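You operate a simulated robot arm through the tools that you are given. There is no shell and no other tool.

You are at the controls of a simulated robot arm. One attempt, no reset.

Task
Check the red gauge at 6 bar on the gauge checker and sort it: OK or REDO.
Fine: plug it into the test port, TEST lever fully open and left so, wind the black knob till the square gauge shows 6, wind right back, then stand it on OK if the two read the same, else on REDO; leave the other gauges alone.

It is judged by the outcome, as a careful person would: the job done as asked, and still so three seconds after it is handed in. It fails if anything else is knocked over, pushed out of place, dropped, spilled or broken.

Robot
A 7-joint arm with a two-finger parallel gripper, fixed in place. Base frame: the origin is on the floor under the middle of its stand, x ahead of it, y to its left, z up. Lengths are in m, angles in degrees, forces in N, time in s.
With the tool pointing down near the work surface it reaches from about 0.4 to 0.9 m from the base axis. Its first joint turns from -143.0 to 143.0 degrees. Payload 3 kg.
The tool frame sits at the grasp point between the pads (the TCP): z along the fingers, y along the line on which they close. The tips reach 0.03 m beyond it. The gripper opens to 0.094 m. The fingers are 0.028 m wide and 0.01 m thick; the gripper's body (0.05 by 0.096 m) begins 0.055 m behind the TCP.
Orientation is that of the tool frame in the base frame, as [roll, pitch, yaw] about the fixed x, y, z axes, in that order (R = Rz(yaw) Ry(pitch) Rx(roll)). With the fingers straight down and closing along the base's y, the tool's x points along the base's -x, its y along +y and its z along -z.

Tools
- The arm moves only by the tool servo_tool. Its argument "motion" is a list of rows, each a list of 3 entries, a list of its own where there are three numbers: the shift along the tool's x, y, z in m, then the turn, a rotation vector about the tool's x, y, z in degrees, then the gripper command, from -1 (fully open) to 1 (shut), values between in proportion. In form: [[[dx, dy, dz], [ax, ay, az], jaw], ...]. A call has 1 to 20 rows; each row is the pose to reach, as a shift and turn from the pose commanded when the call began, along the tool's axes at that moment. Rows are played at 5 a second. More than 0.05 m and 8.6 degrees between two rows, or a gripper value outside its range, and nothing of the call is played. A pose out of reach is approached as far as the arm can. The call stops where the force on the tool passes 40 N (or 10 N more than at its start, if that is more) or the arm is blocked; 0.2 s more then pass. The fingers move at their own pace (about 0.072 m/s each) and stop on an object; they squeeze with about 35 N. The grip force told is the motor's: it shows also when the fingers shut on nothing. Time passes only in rows, and 0.2 s behind the last, so rows that repeat a pose let the fingers close. It gives the time, the measured TCP pose, the force on the tool (base axes), the opening and the grip force at its end, in the units of the frame above (readings bear some noise), with the torque about the TCP (base axes, N m) and any sound that the robot's microphone picked up.
- Cameras (640 x 400 px; columns grow to the right, rows downward): "scene" is fixed at [0.0409, -0.6618, 1.4582]; the picture's right is [0.89, -0.46, 0.00], its down [-0.21, -0.42, -0.88] and it looks along [0.40, 0.79, -0.47] (base axes); focal length 360 px, centre (320, 200). "wrist" rides on the gripper at [0.076, 0.014, -0.102] in the tool frame; the picture's right is [-0.18, 0.98, 0.00], its down [-0.75, -0.14, -0.64] and it looks along [-0.63, -0.12, 0.77] (tool axes); focal length 243 px, centre (320, 200). There is no depth. A picture from a camera that has moved, and an enlarged one, comes with that camera's place and axes in the base frame and with its lens. The place of the scene camera against the robot may be out by one fixed shift of up to 0.025 m in any direction.
- camera(camera): a new picture of that camera. No time passes.
- enlarge(camera, box): a new picture of the part [left, top, right, bottom] of that camera's present view, enlarged. No time passes.
- finish_job(): hands the job in; it is judged then, once.

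Places have to be worked out from the pictures, the camera data and where the tool is seen. Open the gripper and draw the arm clear of the work before you hand the job in, unless the task says otherwise.

The tools are called after "Request:" as name(argument=value, ...) on one line, values as JSON. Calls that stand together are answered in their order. servo_tool: Moves the arm, as the interface text tells. Its arguments: {"type":"object","properties":{"motion":{"type":"array"}},"required":["motion"]} The other tools are called the same way: camera (camera) takes a picture; enlarge (camera, box) takes an enlarged picture of a part of a camera's view; finish_job () hands the job in.

At the start:

```text
time_s: 0.0
tool_pos: [0.4532, 0.321, 1.1866]
ee_rot: [-180.0, 0.0, -179.9]
ft_force: [0.3, 0.0, 0.0]
ft_torque: [0.02, -0.01, 0.05]
width: 0.0938
finger_force: 0.1
```

scene: 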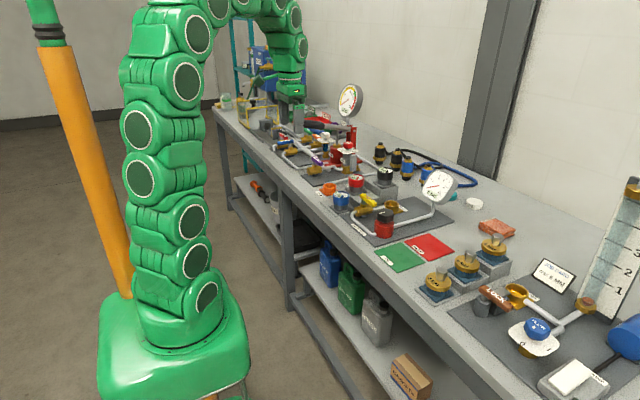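
wrist: 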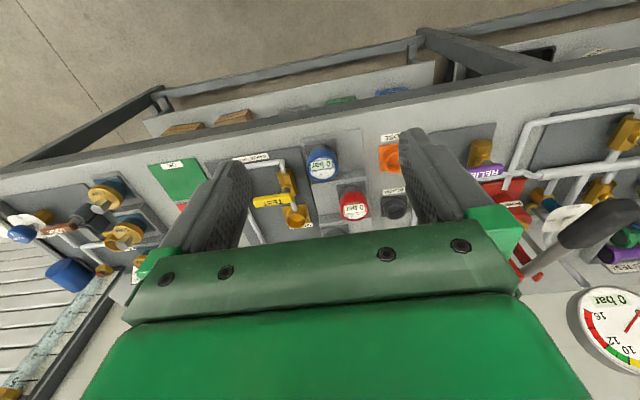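

I start by looking closer at the bench from both cameras to find the gauge checker, the red gauge and the OK/REDO mats.

Request:
enlarge(camera="scene", box=[300, 140, 500, 280])

Request:
enlarge(camera="wrist", box=[140, 110, 440, 260])

Request:
enlarge(camera="scene", box=[200, 60, 400, 200])

```text
2.86 times, centred on (400, 210) of scene
camera zoom: at [0.0409, -0.6618, 1.4582], right [0.89, -0.46, 0.0], down [-0.21, -0.42, -0.88], along [0.4, 0.79, -0.47], focal length 1030 px, centre (91, 171)
```

zoom: 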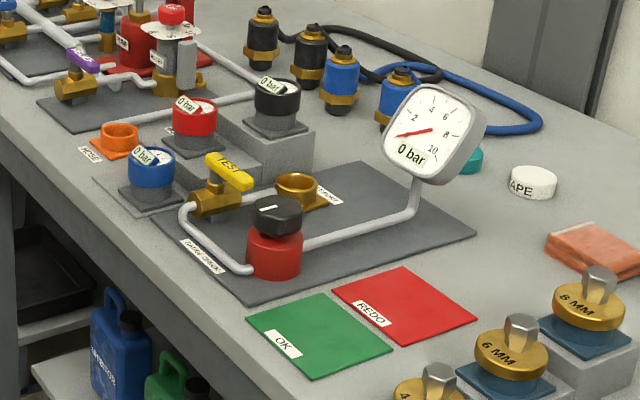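

```text
2.13 times, centred on (290, 185) of wrist
camera zoom: at [0.3754, 0.3356, 1.2883], right [0.18, 0.98, 0.0], down [0.75, -0.14, 0.64], along [0.63, -0.12, -0.77], focal length 518 px, centre (384, 232)
```

zoom: 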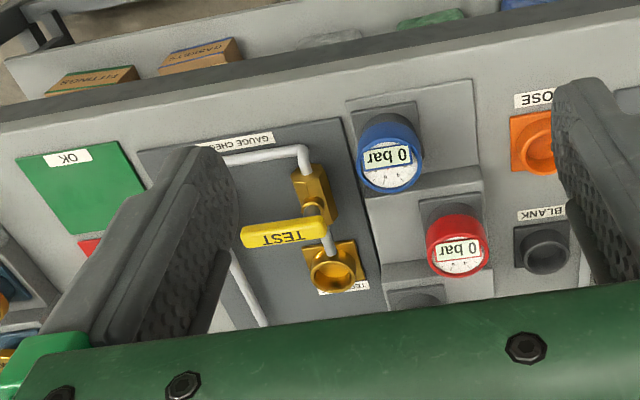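

```text
2.86 times, centred on (300, 130) of scene
camera zoom: at [0.0409, -0.6618, 1.4582], right [0.89, -0.46, 0.0], down [-0.21, -0.42, -0.88], along [0.4, 0.79, -0.47], focal length 1030 px, centre (377, 400)
```

zoom: 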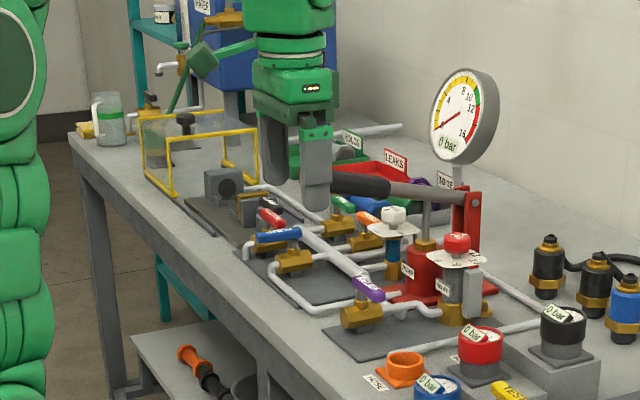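

The checker is the dark-grey mat with a yellow TEST lever, brass port, black knob on a red body and square gauge; the bench top works out at z≈0.855. I move the tool above the checker, keeping well up, to get a better look.

Request:
servo_tool(motion=[[[-0.017, -0.02, 0.02], [0, 0, 0], -1], [[-0.034, -0.04, 0.04], [0, 0, 0], -1], [[-0.05, -0.06, 0.06], [0, 0, 0], -1], [[-0.067, -0.08, 0.08], [0, 0, 0], -1], [[-0.084, -0.1, 0.1], [0, 0, 0], -1], [[-0.1, -0.12, 0.11], [0, 0, 0], -1]])

```text
time_s: 1.4
tool_pos: [0.5505, 0.2013, 1.075]
ee_rot: [179.9, 0.1, -179.9]
ft_force: [-0.2, -0.2, 0.4]
ft_torque: [0.02, -0.06, -0.03]
width: 0.0941
finger_force: 0.1
```

The arm moved as commanded. I take new pictures.

Request:
camera(camera="wrist")

Request:
camera(camera="scene")

```text
taken
camera wrist: at [0.4744, 0.2156, 1.1782], right [0.18, 0.98, 0.0], down [0.75, -0.14, 0.64], along [0.63, -0.12, -0.77], focal length 243 px, centre (320, 200)
```

wrist: 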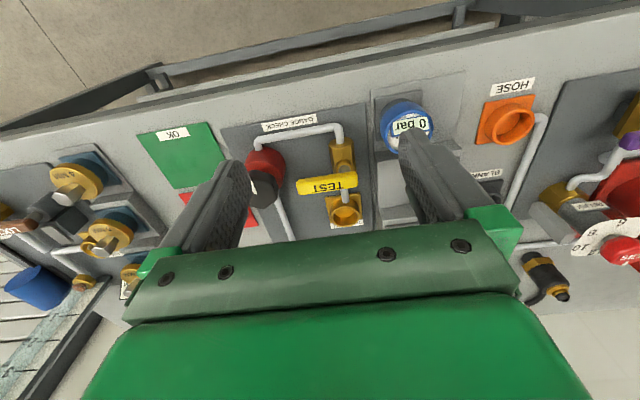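

```text
taken
```

scene: 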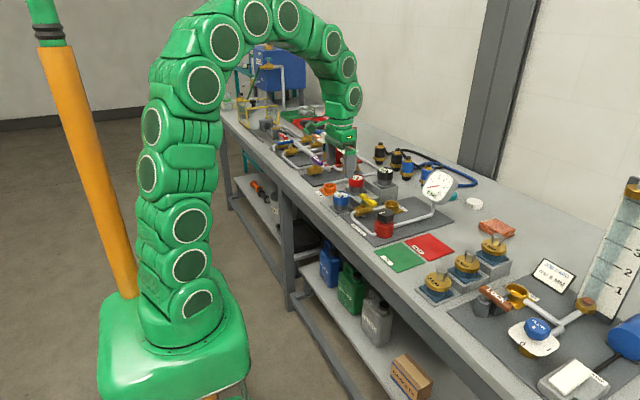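

The fingers and palm hide part of the checker from here, so I go back and up a bit, which gives a clearer view between the fingers.

Request:
servo_tool(motion=[[[0.03, -0.005, -0.03], [0, 0, 0], -1], [[0.06, -0.01, -0.06], [0, 0, 0], -1], [[0.085, -0.015, -0.095], [0, 0, 0], -1], [[0.105, -0.02, -0.125], [0, 0, 0], -1]])

Request:
enlarge(camera="wrist", box=[220, 130, 420, 255])

Request:
camera(camera="wrist")

```text
time_s: 2.4
tool_pos: [0.4464, 0.1794, 1.2011]
ee_rot: [-179.9, 0.0, -180.0]
ft_force: [0.0, 0.3, -0.3]
ft_torque: [-0.03, -0.01, 0.0]
width: 0.094
finger_force: 0.1
```

```text
3.20 times, centred on (320, 192) of wrist
camera zoom: at [0.369, 0.1951, 1.3037], right [0.18, 0.98, 0.0], down [0.75, -0.14, 0.64], along [0.63, -0.12, -0.77], focal length 776 px, centre (320, 224)
```

zoom: 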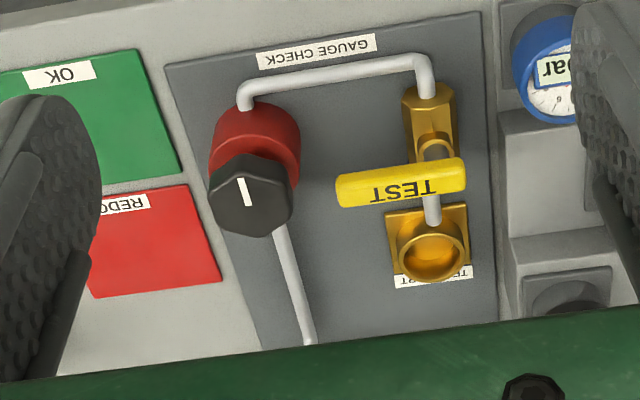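

```text
taken
camera wrist: at [0.369, 0.1951, 1.3037], right [0.18, 0.98, 0.0], down [0.75, -0.14, 0.64], along [0.63, -0.12, -0.77], focal length 243 px, centre (320, 200)
```

wrist: 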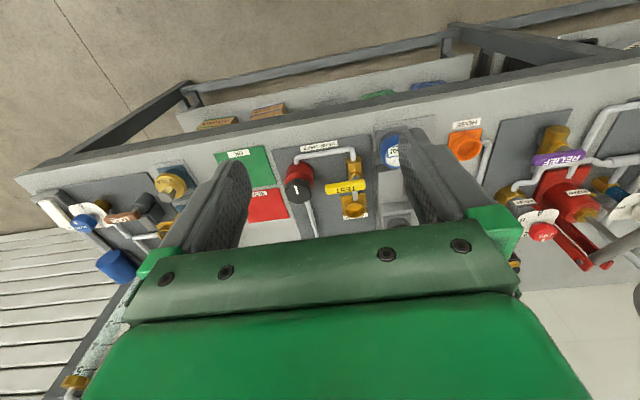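

The TEST lever lies across the pipe (shut), pointing toward -y; the port is near (0.755, 0.208), and the knob near (0.64, 0.10). Next I look at the three gauges in their stand from in front of them.

Request:
servo_tool(motion=[[[-0.003, 0.035, 0.02], [0, 0, 0], -1], [[-0.006, 0.07, 0.04], [0, 0, 0], -1], [[-0.009, 0.105, 0.06], [0, 0, 0], -1], [[-0.012, 0.14, 0.08], [0, 0, 0], -1], [[-0.014, 0.165, 0.1], [0, 0, 0], -1]])

Request:
camera(camera="wrist")

Request:
enlarge(camera="wrist", box=[220, 130, 420, 255])

```text
time_s: 3.6
tool_pos: [0.4604, 0.3457, 1.1018]
ee_rot: [180.0, 0.0, 179.9]
ft_force: [0.9, -0.4, -1.1]
ft_torque: [0.02, -0.02, 0.03]
width: 0.0942
finger_force: 0.0
```

```text
taken
camera wrist: at [0.3847, 0.3603, 1.2051], right [0.18, 0.98, 0.0], down [0.75, -0.14, 0.64], along [0.63, -0.12, -0.77], focal length 243 px, centre (320, 200)
```

wrist: 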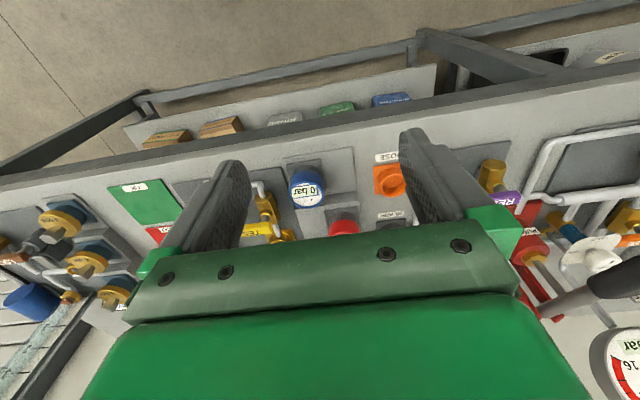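

```text
3.20 times, centred on (320, 192) of wrist
camera zoom: at [0.3847, 0.3603, 1.2051], right [0.18, 0.98, 0.0], down [0.75, -0.14, 0.64], along [0.63, -0.12, -0.77], focal length 776 px, centre (320, 224)
```

zoom: 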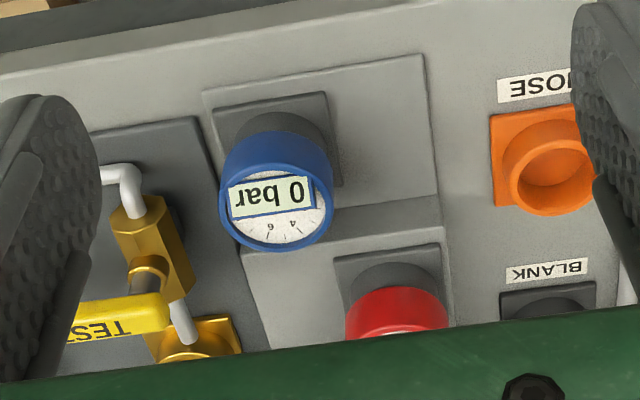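

The gauges are cylinders with a wide coloured head on a dark lower body, in staggered steps. I estimate the red one near (0.68, 0.345), top z≈0.93, and move above and a little short of it for a closer view.

Request:
servo_tool(motion=[[[-0.035, 0, 0.0], [0, 0, 0], -1], [[-0.07, 0, 0.0], [0, 0, 0], -1], [[-0.1, 0, 0.0], [0, 0, 0], -1], [[-0.12, 0, 0.02], [0, 0, 0], -1]])

Request:
camera(camera="wrist")

Request:
enlarge(camera="wrist", box=[220, 130, 420, 255])

Request:
enlarge(camera="scene", box=[310, 140, 450, 240])

```text
time_s: 4.6
tool_pos: [0.5793, 0.3457, 1.0793]
ee_rot: [-179.9, -0.1, -179.9]
ft_force: [0.0, 0.5, 0.0]
ft_torque: [-0.01, 0.01, -0.01]
width: 0.0941
finger_force: 0.1
```

```text
taken
camera wrist: at [0.5022, 0.3601, 1.1828], right [0.18, 0.98, 0.0], down [0.75, -0.14, 0.64], along [0.63, -0.12, -0.77], focal length 243 px, centre (320, 200)
```

wrist: 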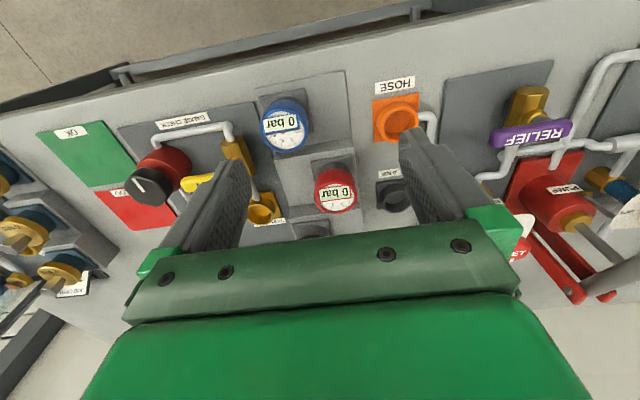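

```text
3.20 times, centred on (320, 192) of wrist
camera zoom: at [0.5022, 0.3601, 1.1828], right [0.18, 0.98, 0.0], down [0.75, -0.14, 0.64], along [0.63, -0.12, -0.77], focal length 776 px, centre (320, 224)
```

zoom: 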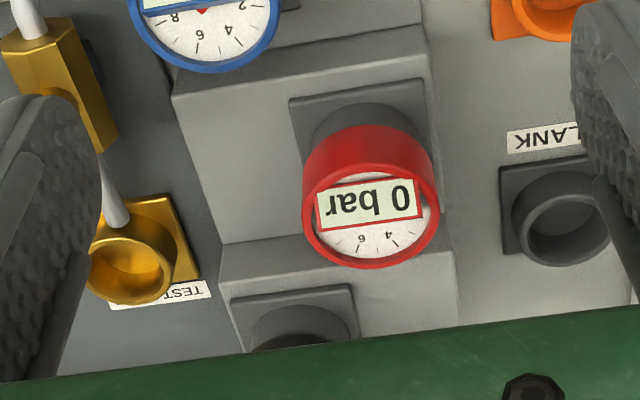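

```text
4.00 times, centred on (380, 190) of scene
camera zoom: at [0.0409, -0.6618, 1.4582], right [0.89, -0.46, 0.0], down [-0.21, -0.42, -0.88], along [0.4, 0.79, -0.47], focal length 1442 px, centre (80, 240)
```

zoom: 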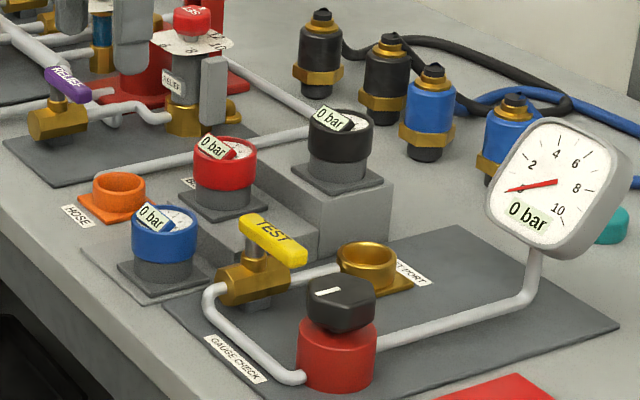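

Combining wrist and scene rays, I place the red gauge's top at about (0.699, 0.344, 0.934), diameter about 0.055, with its plate top at about 0.885. I move over it with the tips still 3–4 cm above, and check alignment.

Request:
servo_tool(motion=[[[-0.03, 0, 0.02], [0, 0, 0], -0.9], [[-0.06, 0, 0.04], [0, 0, 0], -0.9], [[-0.09, -0.001, 0.06], [0, 0, 0], -0.8], [[-0.12, -0.002, 0.079], [0, 0, 0], -0.7], [[-0.12, -0.002, 0.079], [0, 0, 0], -0.7]])

Request:
camera(camera="wrist")

Request:
enlarge(camera="scene", box=[310, 120, 450, 220])

```text
time_s: 5.8
tool_pos: [0.7012, 0.343, 0.9996]
ee_rot: [179.9, -0.1, -179.9]
ft_force: [0.1, 0.4, 1.1]
ft_torque: [0.01, -0.01, -0.02]
width: 0.0797
finger_force: 0.0
```

```text
taken
camera wrist: at [0.6244, 0.3574, 1.1033], right [0.18, 0.98, 0.0], down [0.75, -0.14, 0.64], along [0.63, -0.12, -0.77], focal length 243 px, centre (320, 200)
```

wrist: 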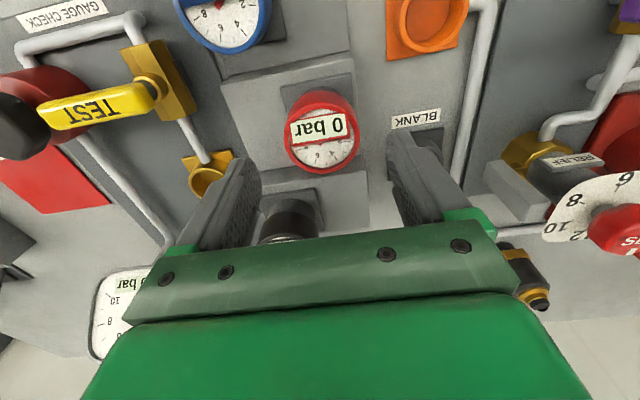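

```text
4.00 times, centred on (380, 170) of scene
camera zoom: at [0.0409, -0.6618, 1.4582], right [0.89, -0.46, 0.0], down [-0.21, -0.42, -0.88], along [0.4, 0.79, -0.47], focal length 1442 px, centre (80, 320)
```

zoom: 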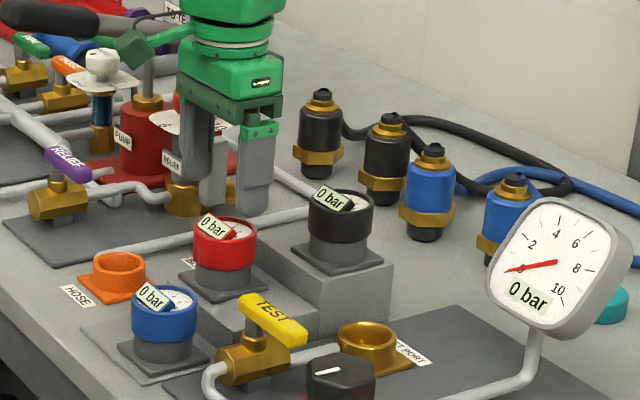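

Nearly aligned. I zoom the wrist view to refine the centre of the red gauge.

Request:
enlarge(camera="wrist", box=[240, 70, 400, 170])

Request:
enlarge(camera="wrist", box=[160, 130, 320, 230])

```text
4.00 times, centred on (320, 120) of wrist
camera zoom: at [0.6244, 0.3574, 1.1033], right [0.18, 0.98, 0.0], down [0.75, -0.14, 0.64], along [0.63, -0.12, -0.77], focal length 970 px, centre (320, 520)
```

zoom: 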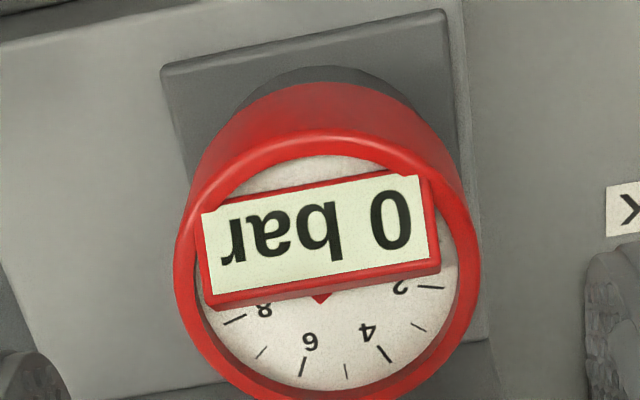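

```text
4.00 times, centred on (240, 180) of wrist
camera zoom: at [0.6244, 0.3574, 1.1033], right [0.18, 0.98, 0.0], down [0.75, -0.14, 0.64], along [0.63, -0.12, -0.77], focal length 970 px, centre (640, 280)
```

zoom: 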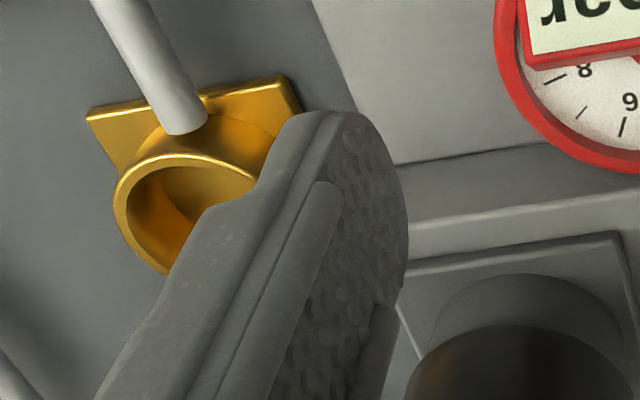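

The red rim centre projects to about (0.705, 0.3445). I correct by a few mm and go down so the pads straddle the red head (tips at about 0.893, above the plate), then close.

Request:
servo_tool(motion=[[[-0.004, 0.001, 0.02], [0, 0, 0], -0.7], [[-0.004, 0.001, 0.04], [0, 0, 0], -0.7], [[-0.004, 0.001, 0.06], [0, 0, 0], -0.7], [[-0.004, 0.001, 0.07], [0, 0, 0], -0.7], [[-0.004, 0.001, 0.076], [0, 0, 0], -0.7], [[-0.004, 0.001, 0.076], [0, 0, 0], -0.7]])

Request:
camera(camera="wrist")

Request:
enlarge(camera="scene", box=[320, 150, 420, 220])

```text
time_s: 7.2
tool_pos: [0.7058, 0.3461, 0.9244]
ee_rot: [-180.0, 0.0, 179.9]
ft_force: [-0.3, -0.5, -0.8]
ft_torque: [-0.04, 0.02, -0.06]
width: 0.0803
finger_force: 0.1
```

```text
taken
camera wrist: at [0.6292, 0.3605, 1.0284], right [0.18, 0.98, 0.0], down [0.75, -0.14, 0.64], along [0.63, -0.12, -0.77], focal length 243 px, centre (320, 200)
```

wrist: 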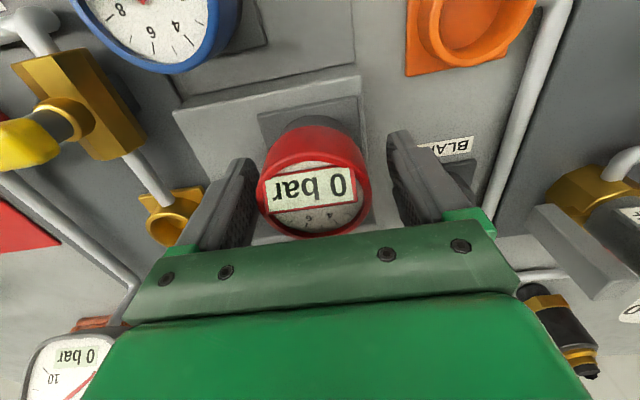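

```text
5.71 times, centred on (370, 185) of scene
camera zoom: at [0.0409, -0.6618, 1.4582], right [0.89, -0.46, 0.0], down [-0.21, -0.42, -0.88], along [0.4, 0.79, -0.47], focal length 2060 px, centre (34, 286)
```

zoom: 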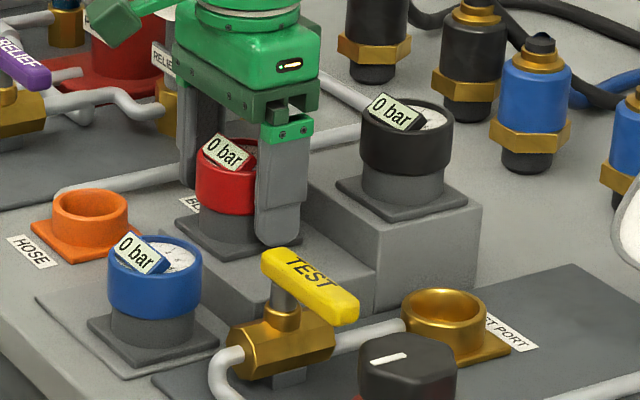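

The pads straddle the red head with the tips clear of the plate. I close the gripper.

Request:
servo_tool(motion=[[[0.001, -0.0015, 0], [0, 0, 0], -0.4], [[0.001, -0.0015, 0], [0, 0, 0], 0], [[0.001, -0.0015, 0], [0, 0, 0], 1], [[0.001, -0.0015, 0], [0, 0, 0], 1], [[0.001, -0.0015, 0], [0, 0, 0], 1]])

Request:
enlarge(camera="wrist", box=[220, 110, 420, 235])

```text
time_s: 8.4
tool_pos: [0.7041, 0.3453, 0.9251]
ee_rot: [180.0, -0.1, -180.0]
ft_force: [-0.6, -0.3, 0.1]
ft_torque: [0.04, 0.02, 0.03]
width: 0.0566
finger_force: 34.8
```

```text
3.20 times, centred on (320, 172) of wrist
camera zoom: at [0.6274, 0.3586, 1.0286], right [0.18, 0.98, 0.0], down [0.75, -0.14, 0.64], along [0.63, -0.12, -0.77], focal length 776 px, centre (320, 288)
```

zoom: 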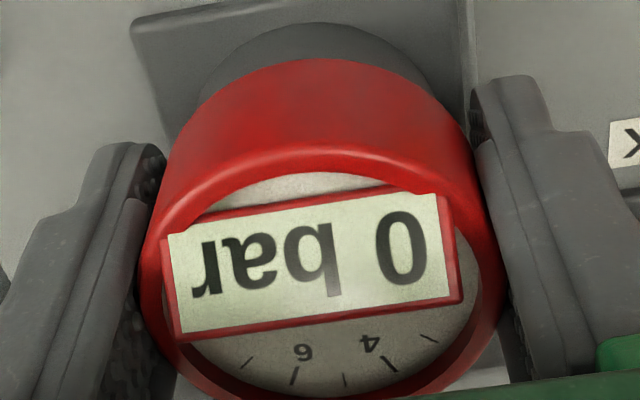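

Gripped: width 0.0566 with 35 N. I lift straight up slowly.

Request:
servo_tool(motion=[[[0, 0, -0.01], [0, 0, 0], 1], [[0, 0, -0.02], [0, 0, 0], 1], [[0, 0, -0.035], [0, 0, 0], 1], [[0, 0, -0.055], [0, 0, 0], 1], [[0, 0, -0.075], [0, 0, 0], 1], [[0, 0, -0.095], [0, 0, 0], 1]])

Request:
camera(camera="wrist")

Request:
enlarge(camera="scene", box=[300, 110, 440, 210])

```text
time_s: 9.8
tool_pos: [0.705, 0.3455, 1.0191]
ee_rot: [-180.0, 0.0, -179.9]
ft_force: [-0.7, -0.2, -1.0]
ft_torque: [0.01, 0.02, -0.02]
width: 0.0572
finger_force: 34.9
```

```text
taken
camera wrist: at [0.6278, 0.3594, 1.1222], right [0.18, 0.98, 0.0], down [0.75, -0.14, 0.64], along [0.63, -0.12, -0.77], focal length 243 px, centre (320, 200)
```

wrist: 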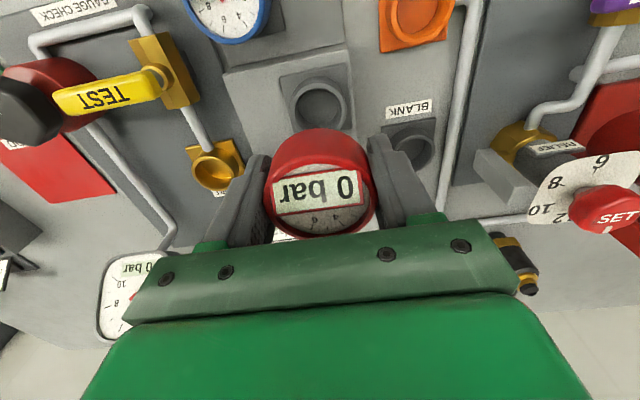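

```text
4.00 times, centred on (370, 160) of scene
camera zoom: at [0.0409, -0.6618, 1.4582], right [0.89, -0.46, 0.0], down [-0.21, -0.42, -0.88], along [0.4, 0.79, -0.47], focal length 1442 px, centre (120, 360)
```

zoom: 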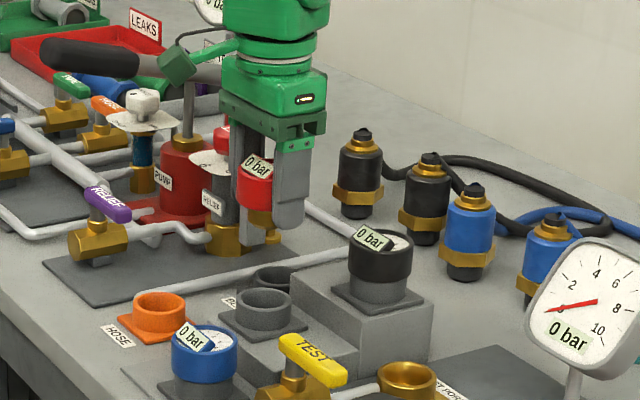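

The gauge lifted out of a socket cup: it has a short stem underneath, and the test port is a cup of the same kind. I zoom in on the port and the empty stand cup to measure both rims.

Request:
enlarge(camera="wrist", box=[150, 120, 310, 220])

Request:
enlarge(camera="wrist", box=[240, 50, 400, 150])

Request:
enlarge(camera="scene", box=[340, 140, 400, 178])

Request:
enlarge(camera="scene", box=[340, 170, 440, 232])

```text
4.00 times, centred on (230, 170) of wrist
camera zoom: at [0.6278, 0.3594, 1.1222], right [0.18, 0.98, 0.0], down [0.75, -0.14, 0.64], along [0.63, -0.12, -0.77], focal length 970 px, centre (680, 320)
```

zoom: 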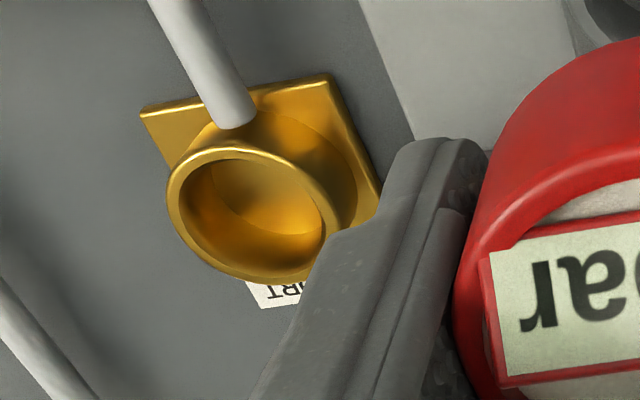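

```text
4.00 times, centred on (320, 100) of wrist
camera zoom: at [0.6278, 0.3594, 1.1222], right [0.18, 0.98, 0.0], down [0.75, -0.14, 0.64], along [0.63, -0.12, -0.77], focal length 970 px, centre (320, 600)
```

zoom: 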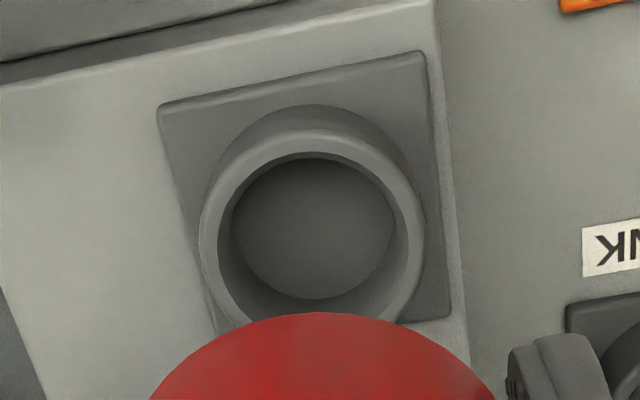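

```text
10.53 times, centred on (370, 159) of scene
camera zoom: at [0.0409, -0.6618, 1.4582], right [0.89, -0.46, 0.0], down [-0.21, -0.42, -0.88], along [0.4, 0.79, -0.47], focal length 3794 px, centre (-206, 632)
```

zoom: 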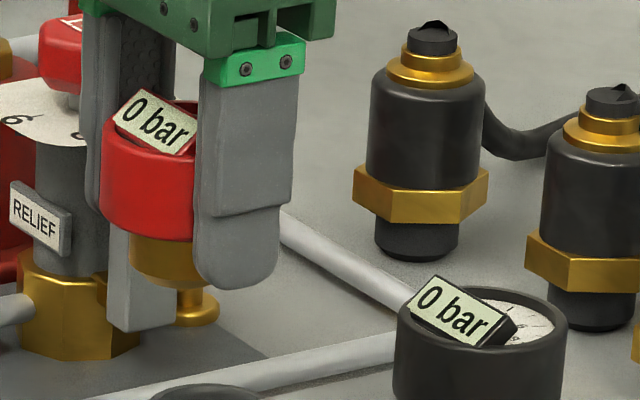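

```text
6.40 times, centred on (390, 201) of scene
camera zoom: at [0.0409, -0.6618, 1.4582], right [0.89, -0.46, 0.0], down [-0.21, -0.42, -0.88], along [0.4, 0.79, -0.47], focal length 2307 px, centre (-128, 194)
```

zoom: 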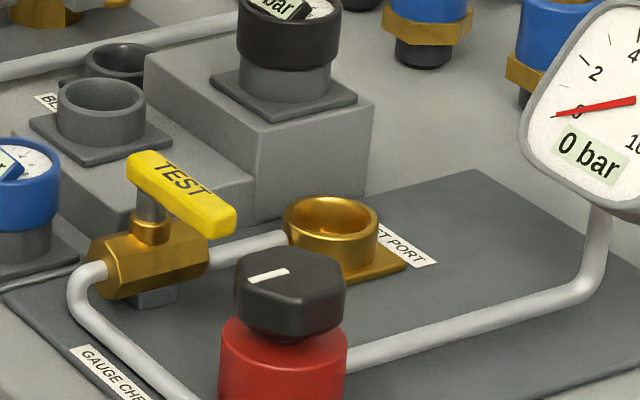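

The stem plug is ~0.037 wide and the cup hole ~0.042, so I need mm alignment. I move the gauge above the port at about the same height above its rim as I had above the stand cup, so I can compare the pictures directly.

Request:
servo_tool(motion=[[[-0.014, -0.034, 0], [0, 0, 0], 1], [[-0.029, -0.069, 0], [0, 0, 0], 1], [[-0.043, -0.103, 0], [0, 0, 0], 1], [[-0.058, -0.138, 0], [0, 0, 0], 1], [[-0.058, -0.138, 0.015], [0, 0, 0], 1], [[-0.058, -0.138, 0.029], [0, 0, 0], 1], [[-0.058, -0.138, 0.029], [0, 0, 0], 1]])

Request:
camera(camera="wrist")

Request:
enlarge(camera="wrist", box=[240, 50, 400, 150])

Request:
enlarge(camera="scene", box=[340, 140, 440, 210])

```text
time_s: 11.4
tool_pos: [0.762, 0.2069, 0.9908]
ee_rot: [180.0, 0.0, -179.9]
ft_force: [0.0, 0.2, -1.6]
ft_torque: [-0.01, -0.01, 0.02]
width: 0.0569
finger_force: 35.1
```

```text
taken
camera wrist: at [0.6842, 0.2213, 1.0937], right [0.18, 0.98, 0.0], down [0.75, -0.14, 0.64], along [0.63, -0.12, -0.77], focal length 243 px, centre (320, 200)
```

wrist: 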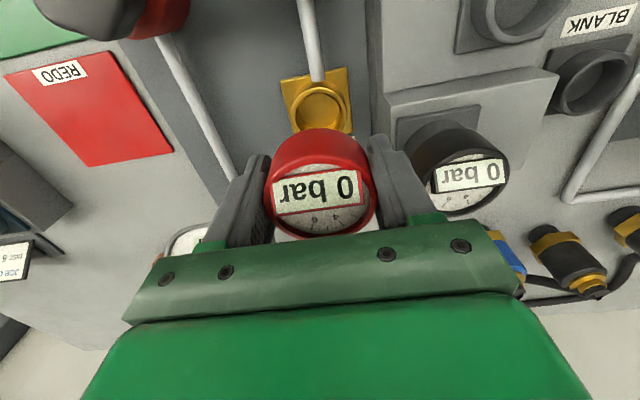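

```text
4.00 times, centred on (320, 100) of wrist
camera zoom: at [0.6842, 0.2213, 1.0937], right [0.18, 0.98, 0.0], down [0.75, -0.14, 0.64], along [0.63, -0.12, -0.77], focal length 970 px, centre (320, 600)
```

zoom: 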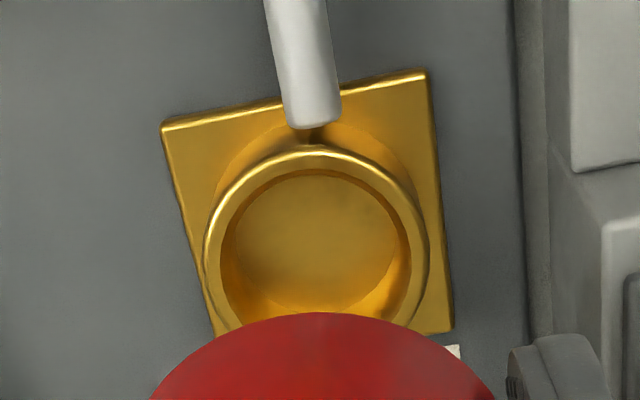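

```text
5.71 times, centred on (390, 175) of scene
camera zoom: at [0.0409, -0.6618, 1.4582], right [0.89, -0.46, 0.0], down [-0.21, -0.42, -0.88], along [0.4, 0.79, -0.47], focal length 2060 px, centre (-80, 343)
```

zoom: 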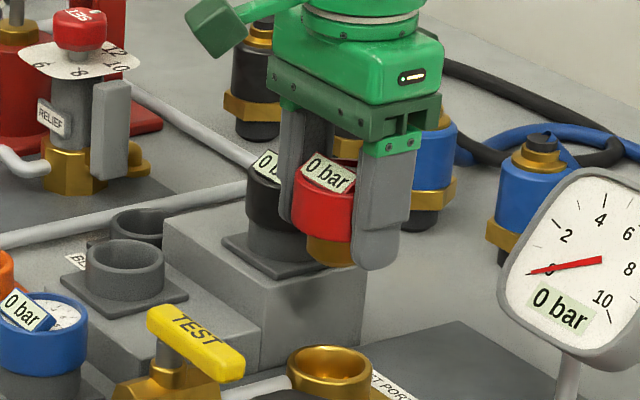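

The port is about 3 mm further in +x (and a hair in +y) than the matched stand-cup view, and about 3 mm closer in height. I shift that much and descend to just above the rim, then re-check.

Request:
servo_tool(motion=[[[-0.003, 0.0005, 0.01], [0, 0, 0], 1], [[-0.003, 0.0005, 0.03], [0, 0, 0], 1], [[-0.003, 0.0005, 0.05], [0, 0, 0], 1], [[-0.003, 0.0005, 0.06], [0, 0, 0], 1], [[-0.003, 0.0005, 0.06], [0, 0, 0], 1]])

Request:
camera(camera="wrist")

Request:
enlarge(camera="scene", box=[360, 160, 430, 210])

```text
time_s: 12.6
tool_pos: [0.7647, 0.2063, 0.9324]
ee_rot: [-180.0, 0.0, -179.9]
ft_force: [-0.2, -0.2, -1.9]
ft_torque: [0.01, -0.02, 0.02]
width: 0.057
finger_force: 34.6
```

```text
taken
camera wrist: at [0.6882, 0.2209, 1.0344], right [0.18, 0.98, 0.0], down [0.75, -0.14, 0.64], along [0.63, -0.12, -0.77], focal length 243 px, centre (320, 200)
```

wrist: 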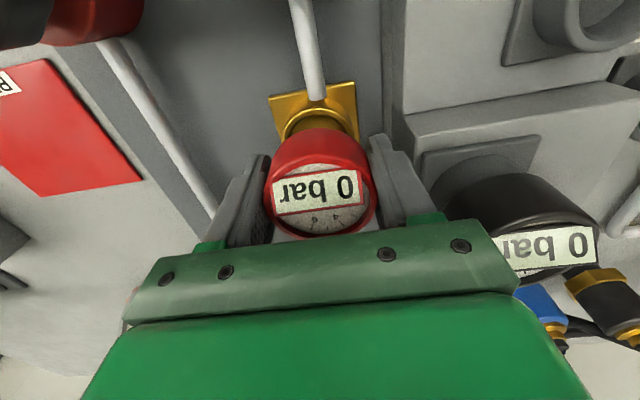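

```text
8.00 times, centred on (395, 185) of scene
camera zoom: at [0.0409, -0.6618, 1.4582], right [0.89, -0.46, 0.0], down [-0.21, -0.42, -0.88], along [0.4, 0.79, -0.47], focal length 2884 px, centre (-280, 320)
```

zoom: 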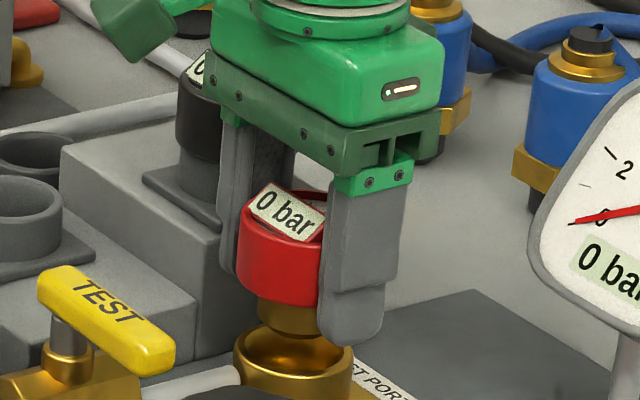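

Both views show the plug centred over the cup (the scene offset is explained by perspective). I lower slowly to insert it, watching the force.

Request:
servo_tool(motion=[[[0, 0, 0.004], [0, 0, 0], 1], [[0, 0, 0.008], [0, 0, 0], 1], [[0, 0, 0.012], [0, 0, 0], 1], [[0, 0, 0.016], [0, 0, 0], 1], [[0, 0, 0.02], [0, 0, 0], 1], [[0, 0, 0.02], [0, 0, 0], 1]])

Request:
enlarge(camera="scene", box=[360, 160, 430, 210])

```text
time_s: 14.0
tool_pos: [0.7654, 0.2049, 0.9115]
ee_rot: [-179.9, 0.0, -180.0]
ft_force: [-2.5, -2.6, -2.5]
ft_torque: [-0.08, 0.11, 0.03]
width: 0.0571
finger_force: 34.9
```

```text
8.00 times, centred on (395, 185) of scene
camera zoom: at [0.0409, -0.6618, 1.4582], right [0.89, -0.46, 0.0], down [-0.21, -0.42, -0.88], along [0.4, 0.79, -0.47], focal length 2884 px, centre (-280, 320)
```

zoom: 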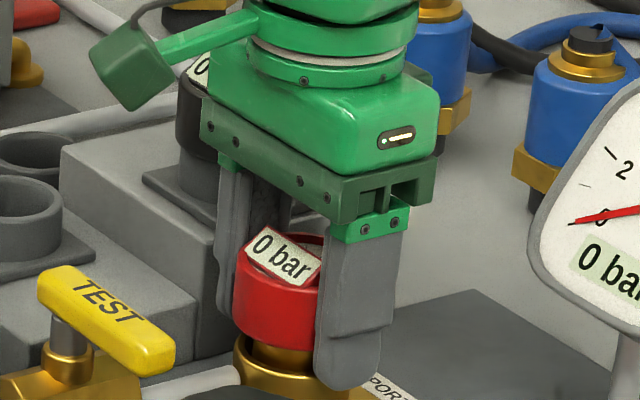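

The plug has entered the cup with only a small side force toward -x, -y. I ease 0.5 mm that way and continue down.

Request:
servo_tool(motion=[[[0.0007, -0.0007, 0.0], [0, 0, 0], 1], [[0.0007, -0.0007, 0.003], [0, 0, 0], 1], [[0.0007, -0.0007, 0.006], [0, 0, 0], 1], [[0.0007, -0.0007, 0.008], [0, 0, 0], 1], [[0.0007, -0.0007, 0.009], [0, 0, 0], 1], [[0.0007, -0.0007, 0.01], [0, 0, 0], 1], [[0.0007, -0.0007, 0.01], [0, 0, 0], 1]])

Request:
enlarge(camera="scene", box=[360, 160, 430, 210])

```text
time_s: 15.6
tool_pos: [0.7654, 0.2059, 0.9015]
ee_rot: [180.0, 0.0, -179.9]
ft_force: [0.1, 0.3, -1.0]
ft_torque: [0.01, 0.01, 0.01]
width: 0.0569
finger_force: 34.9
```

```text
8.00 times, centred on (395, 185) of scene
camera zoom: at [0.0409, -0.6618, 1.4582], right [0.89, -0.46, 0.0], down [-0.21, -0.42, -0.88], along [0.4, 0.79, -0.47], focal length 2884 px, centre (-280, 320)
```

zoom: 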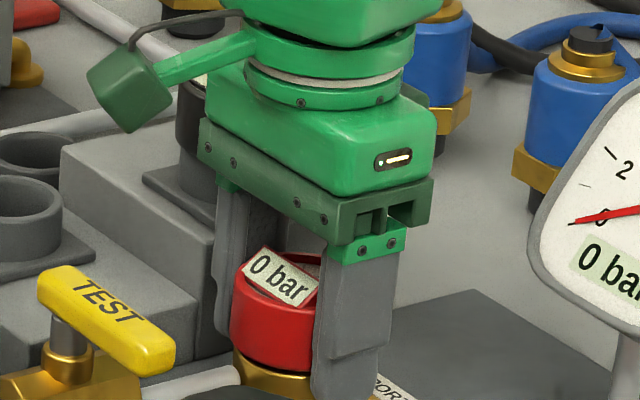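

Now force-free; I go down in 1 mm steps to feel the seat.

Request:
servo_tool(motion=[[[0, 0, 0.001], [0, 0, 0], 1], [[0, 0, 0.002], [0, 0, 0], 1], [[0, 0, 0.003], [0, 0, 0], 1]])

```text
time_s: 16.4
tool_pos: [0.7654, 0.2054, 0.8986]
ee_rot: [-180.0, 0.2, 180.0]
ft_force: [-3.0, -0.9, 12.2]
ft_torque: [-0.12, -0.24, -0.1]
width: 0.0567
finger_force: 35.7
```

The force rose to 12 N: it is seated on the rim. I check the picture before letting go.

Request:
enlarge(camera="scene", box=[370, 175, 420, 210])

Request:
enlarge(camera="wrist", box=[220, 60, 420, 185])

```text
11.43 times, centred on (395, 192) of scene
camera zoom: at [0.0409, -0.6618, 1.4582], right [0.89, -0.46, 0.0], down [-0.21, -0.42, -0.88], along [0.4, 0.79, -0.47], focal length 4120 px, centre (-537, 286)
```

zoom: 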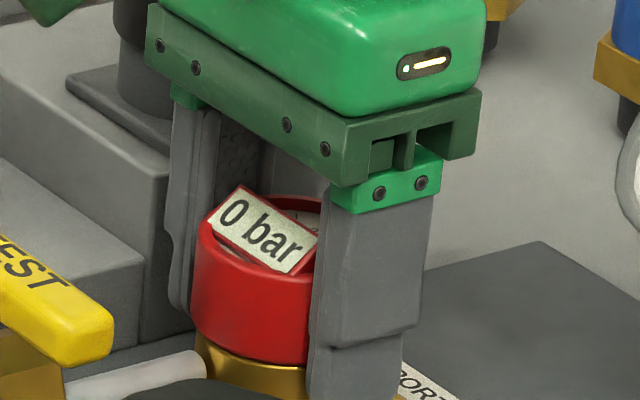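

```text
3.20 times, centred on (320, 122) of wrist
camera zoom: at [0.6879, 0.22, 1.0021], right [0.18, 0.98, 0.0], down [0.75, -0.14, 0.64], along [0.63, -0.12, -0.77], focal length 776 px, centre (320, 448)
```

zoom: 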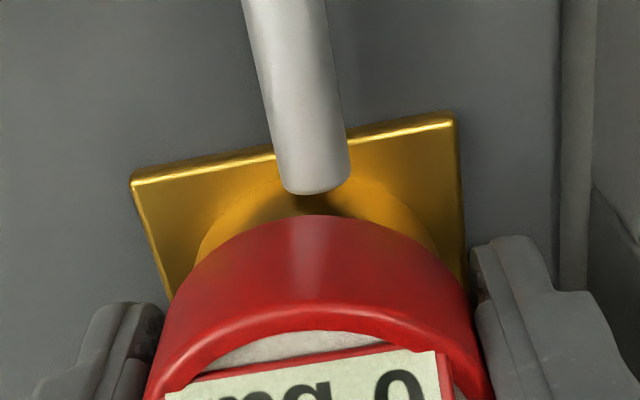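

It sits squarely on the port. I release with a limited opening (block is close on +y) and rise straight up.

Request:
servo_tool(motion=[[[0, 0, -0.001], [0, 0, 0], 0.2], [[0, 0, -0.001], [0, 0, 0], -0.45], [[0, 0, -0.001], [0, 0, 0], -0.45], [[0, 0, -0.001], [0, 0, 0], -0.45], [[0, 0, -0.011], [0, 0, 0], -0.45], [[0, 0, -0.031], [0, 0, 0], -0.45], [[0, 0, -0.061], [0, 0, 0], -0.45], [[0, 0, -0.101], [0, 0, 0], -0.45]])

Request:
camera(camera="wrist")

Request:
enlarge(camera="scene", box=[320, 150, 460, 250])

```text
time_s: 18.2
tool_pos: [0.763, 0.2079, 0.9991]
ee_rot: [-180.0, -0.1, 180.0]
ft_force: [0.2, 0.3, -0.2]
ft_torque: [-0.02, 0.03, -0.01]
width: 0.068
finger_force: 0.0
```

```text
taken
camera wrist: at [0.687, 0.2225, 1.1024], right [0.18, 0.98, 0.0], down [0.75, -0.14, 0.64], along [0.63, -0.12, -0.77], focal length 243 px, centre (320, 200)
```

wrist: 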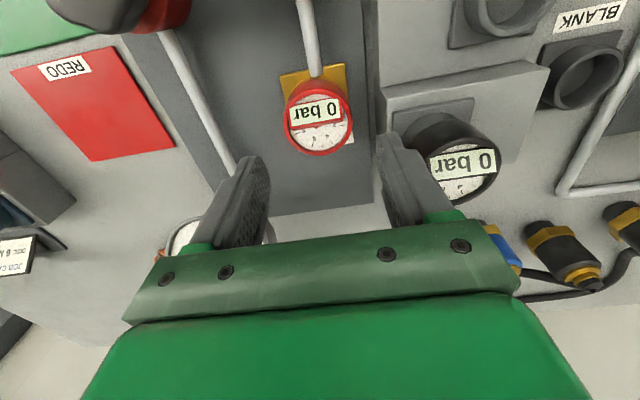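

```text
4.00 times, centred on (390, 200) of scene
camera zoom: at [0.0409, -0.6618, 1.4582], right [0.89, -0.46, 0.0], down [-0.21, -0.42, -0.88], along [0.4, 0.79, -0.47], focal length 1442 px, centre (40, 200)
```

zoom: 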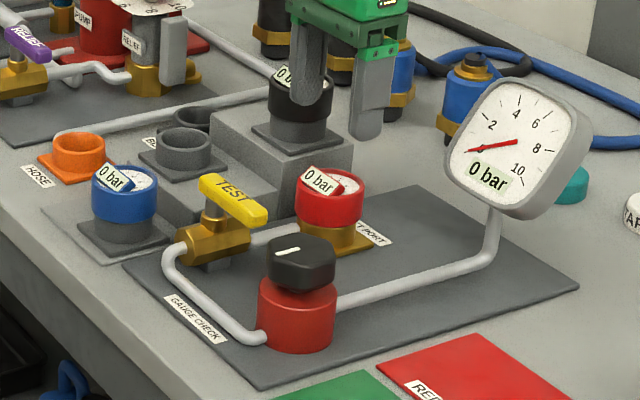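

The gauge is plugged in and all else is undisturbed. Now I move back along -x at height to inspect the TEST valve and its lever.

Request:
servo_tool(motion=[[[0.03, 0, -0.03], [0, 0, 0], -0.45], [[0.075, 0, -0.03], [0, 0, 0], -0.45], [[0.12, 0, -0.03], [0, 0, 0], -0.45], [[0.165, 0, -0.03], [0, 0, 0], -0.45], [[0.21, -0.005, -0.03], [0, 0, 0], -0.45], [[0.235, -0.01, -0.02], [0, 0, 0], -0.45], [[0.235, -0.01, -0.02], [0, 0, 0], -0.45]])

Request:
camera(camera="wrist")

Request:
enlarge(camera="wrist", box=[220, 110, 420, 235])

Request:
enlarge(camera="scene", box=[340, 180, 410, 225])

```text
time_s: 19.8
tool_pos: [0.5277, 0.1972, 1.0191]
ee_rot: [-180.0, 0.0, -179.9]
ft_force: [-1.0, 0.7, 0.1]
ft_torque: [-0.02, 0.01, -0.02]
width: 0.0681
finger_force: 0.0
```

```text
taken
camera wrist: at [0.4506, 0.2107, 1.1216], right [0.18, 0.98, 0.0], down [0.75, -0.14, 0.64], along [0.63, -0.12, -0.77], focal length 243 px, centre (320, 200)
```

wrist: 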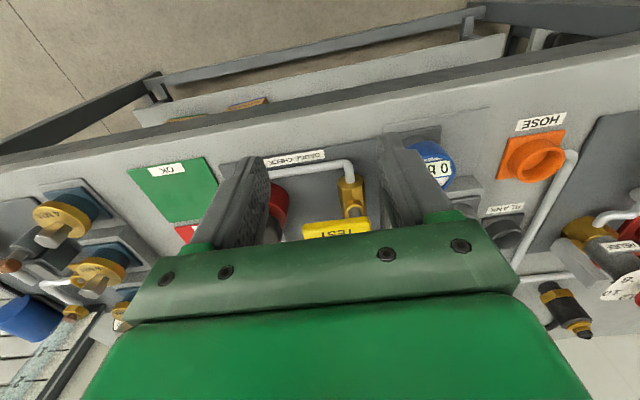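

```text
3.20 times, centred on (320, 172) of wrist
camera zoom: at [0.4506, 0.2107, 1.1216], right [0.18, 0.98, 0.0], down [0.75, -0.14, 0.64], along [0.63, -0.12, -0.77], focal length 776 px, centre (320, 288)
```

zoom: 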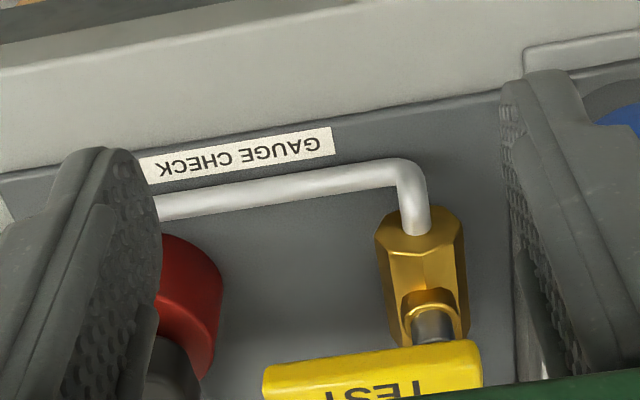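

```text
8.89 times, centred on (375, 202) of scene
camera zoom: at [0.0409, -0.6618, 1.4582], right [0.89, -0.46, 0.0], down [-0.21, -0.42, -0.88], along [0.4, 0.79, -0.47], focal length 3204 px, centre (-169, 178)
```

zoom: 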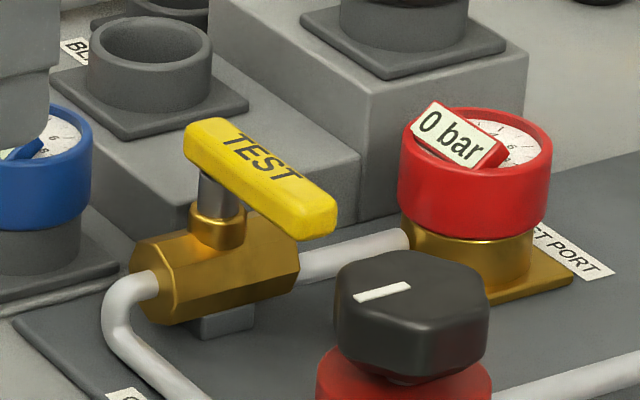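

The lever runs from its pivot at about (0.651, 0.213) to a tip at y≈0.152, top z≈0.931. I close the fingers and set them beside the lever's tip on its -x side to try nudging it.

Request:
servo_tool(motion=[[[-0.03, -0.01, 0.01], [0, 0, 0], 0.2], [[-0.06, -0.02, 0.015], [0, 0, 0], 1], [[-0.092, -0.031, 0.02], [0, 0, 0], 1], [[-0.092, -0.031, 0.04], [0, 0, 0], 1], [[-0.092, -0.031, 0.065], [0, 0, 0], 1], [[-0.092, -0.031, 0.081], [0, 0, 0], 1], [[-0.092, -0.031, 0.081], [0, 0, 0], 1]])

Request:
camera(camera="wrist")

Request:
enlarge(camera="scene", box=[340, 170, 410, 225])

```text
time_s: 21.4
tool_pos: [0.6214, 0.1639, 0.9374]
ee_rot: [-180.0, 0.1, -180.0]
ft_force: [0.1, 0.5, 0.6]
ft_torque: [0.02, -0.01, 0.0]
width: 0.0
finger_force: 32.9
```

```text
taken
camera wrist: at [0.5453, 0.1788, 1.0413], right [0.18, 0.98, 0.0], down [0.75, -0.14, 0.64], along [0.63, -0.12, -0.77], focal length 243 px, centre (320, 200)
```

wrist: 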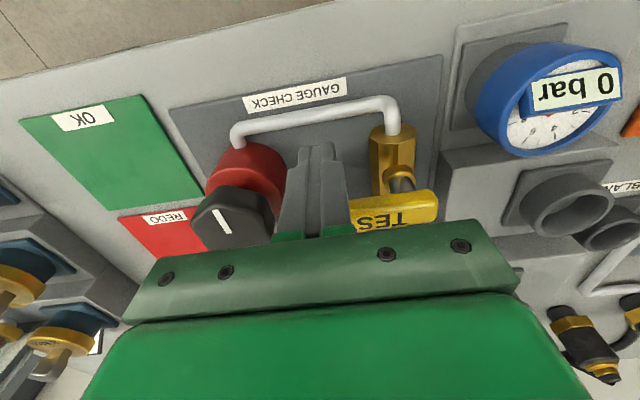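

```text
7.27 times, centred on (375, 198) of scene
camera zoom: at [0.0409, -0.6618, 1.4582], right [0.89, -0.46, 0.0], down [-0.21, -0.42, -0.88], along [0.4, 0.79, -0.47], focal length 2622 px, centre (-80, 218)
```

zoom: 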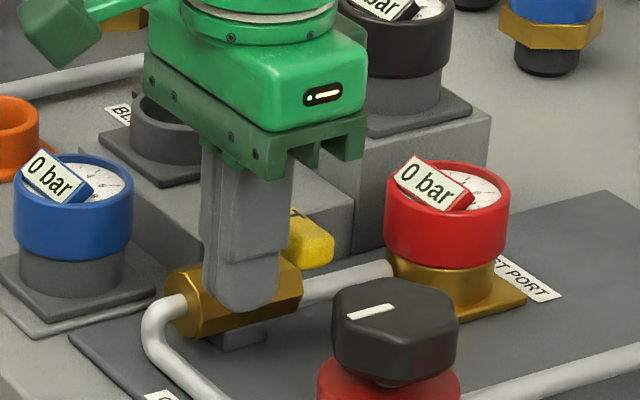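

The closed fingers stand free beside the lever. I push gently toward +x in 2–3 mm steps and see whether it yields.

Request:
servo_tool(motion=[[[-0.004, 0, 0], [0, 0, 0], 1], [[-0.007, 0, 0], [0, 0, 0], 1], [[-0.009, 0, 0], [0, 0, 0], 1], [[-0.011, 0, 0], [0, 0, 0], 1], [[-0.013, 0, 0], [0, 0, 0], 1], [[-0.015, 0, 0], [0, 0, 0], 1]])

```text
time_s: 22.7
tool_pos: [0.6324, 0.1639, 0.9382]
ee_rot: [-179.7, -0.4, -180.0]
ft_force: [-15.8, -0.6, 15.0]
ft_torque: [0.08, -0.17, 0.08]
width: 0.0001
finger_force: 33.3
stopped in row 6: the force on the tool passed its limit at 45 N (the readings are from after the stop); the commanded pose is now the measured one
```

It resists hard at x≈0.632. I look before doing anything more.

Request:
enlarge(camera="wrist", box=[220, 110, 460, 260])

Request:
enlarge(camera="scene", box=[340, 170, 410, 225])

```text
2.67 times, centred on (340, 185) of wrist
camera zoom: at [0.5558, 0.1787, 1.0419], right [0.18, 0.98, 0.0], down [0.76, -0.14, 0.64], along [0.62, -0.12, -0.77], focal length 647 px, centre (267, 240)
```

zoom: 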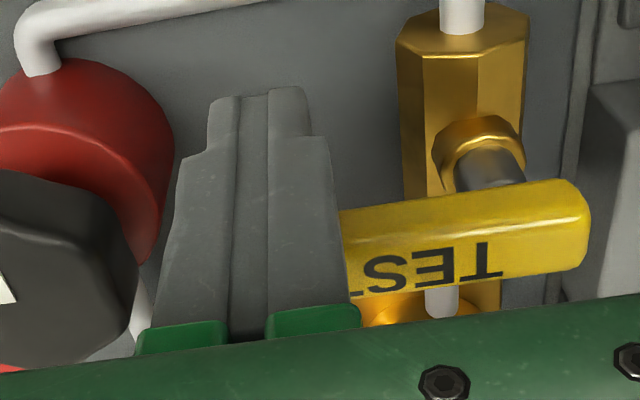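

```text
7.27 times, centred on (375, 198) of scene
camera zoom: at [0.0409, -0.6618, 1.4582], right [0.89, -0.46, 0.0], down [-0.21, -0.42, -0.88], along [0.4, 0.79, -0.47], focal length 2622 px, centre (-80, 218)
```

zoom: 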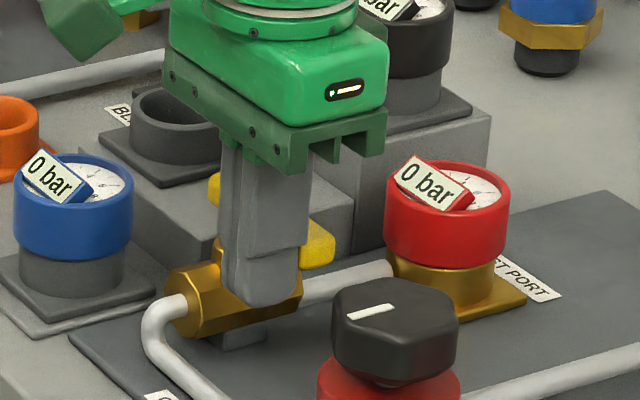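

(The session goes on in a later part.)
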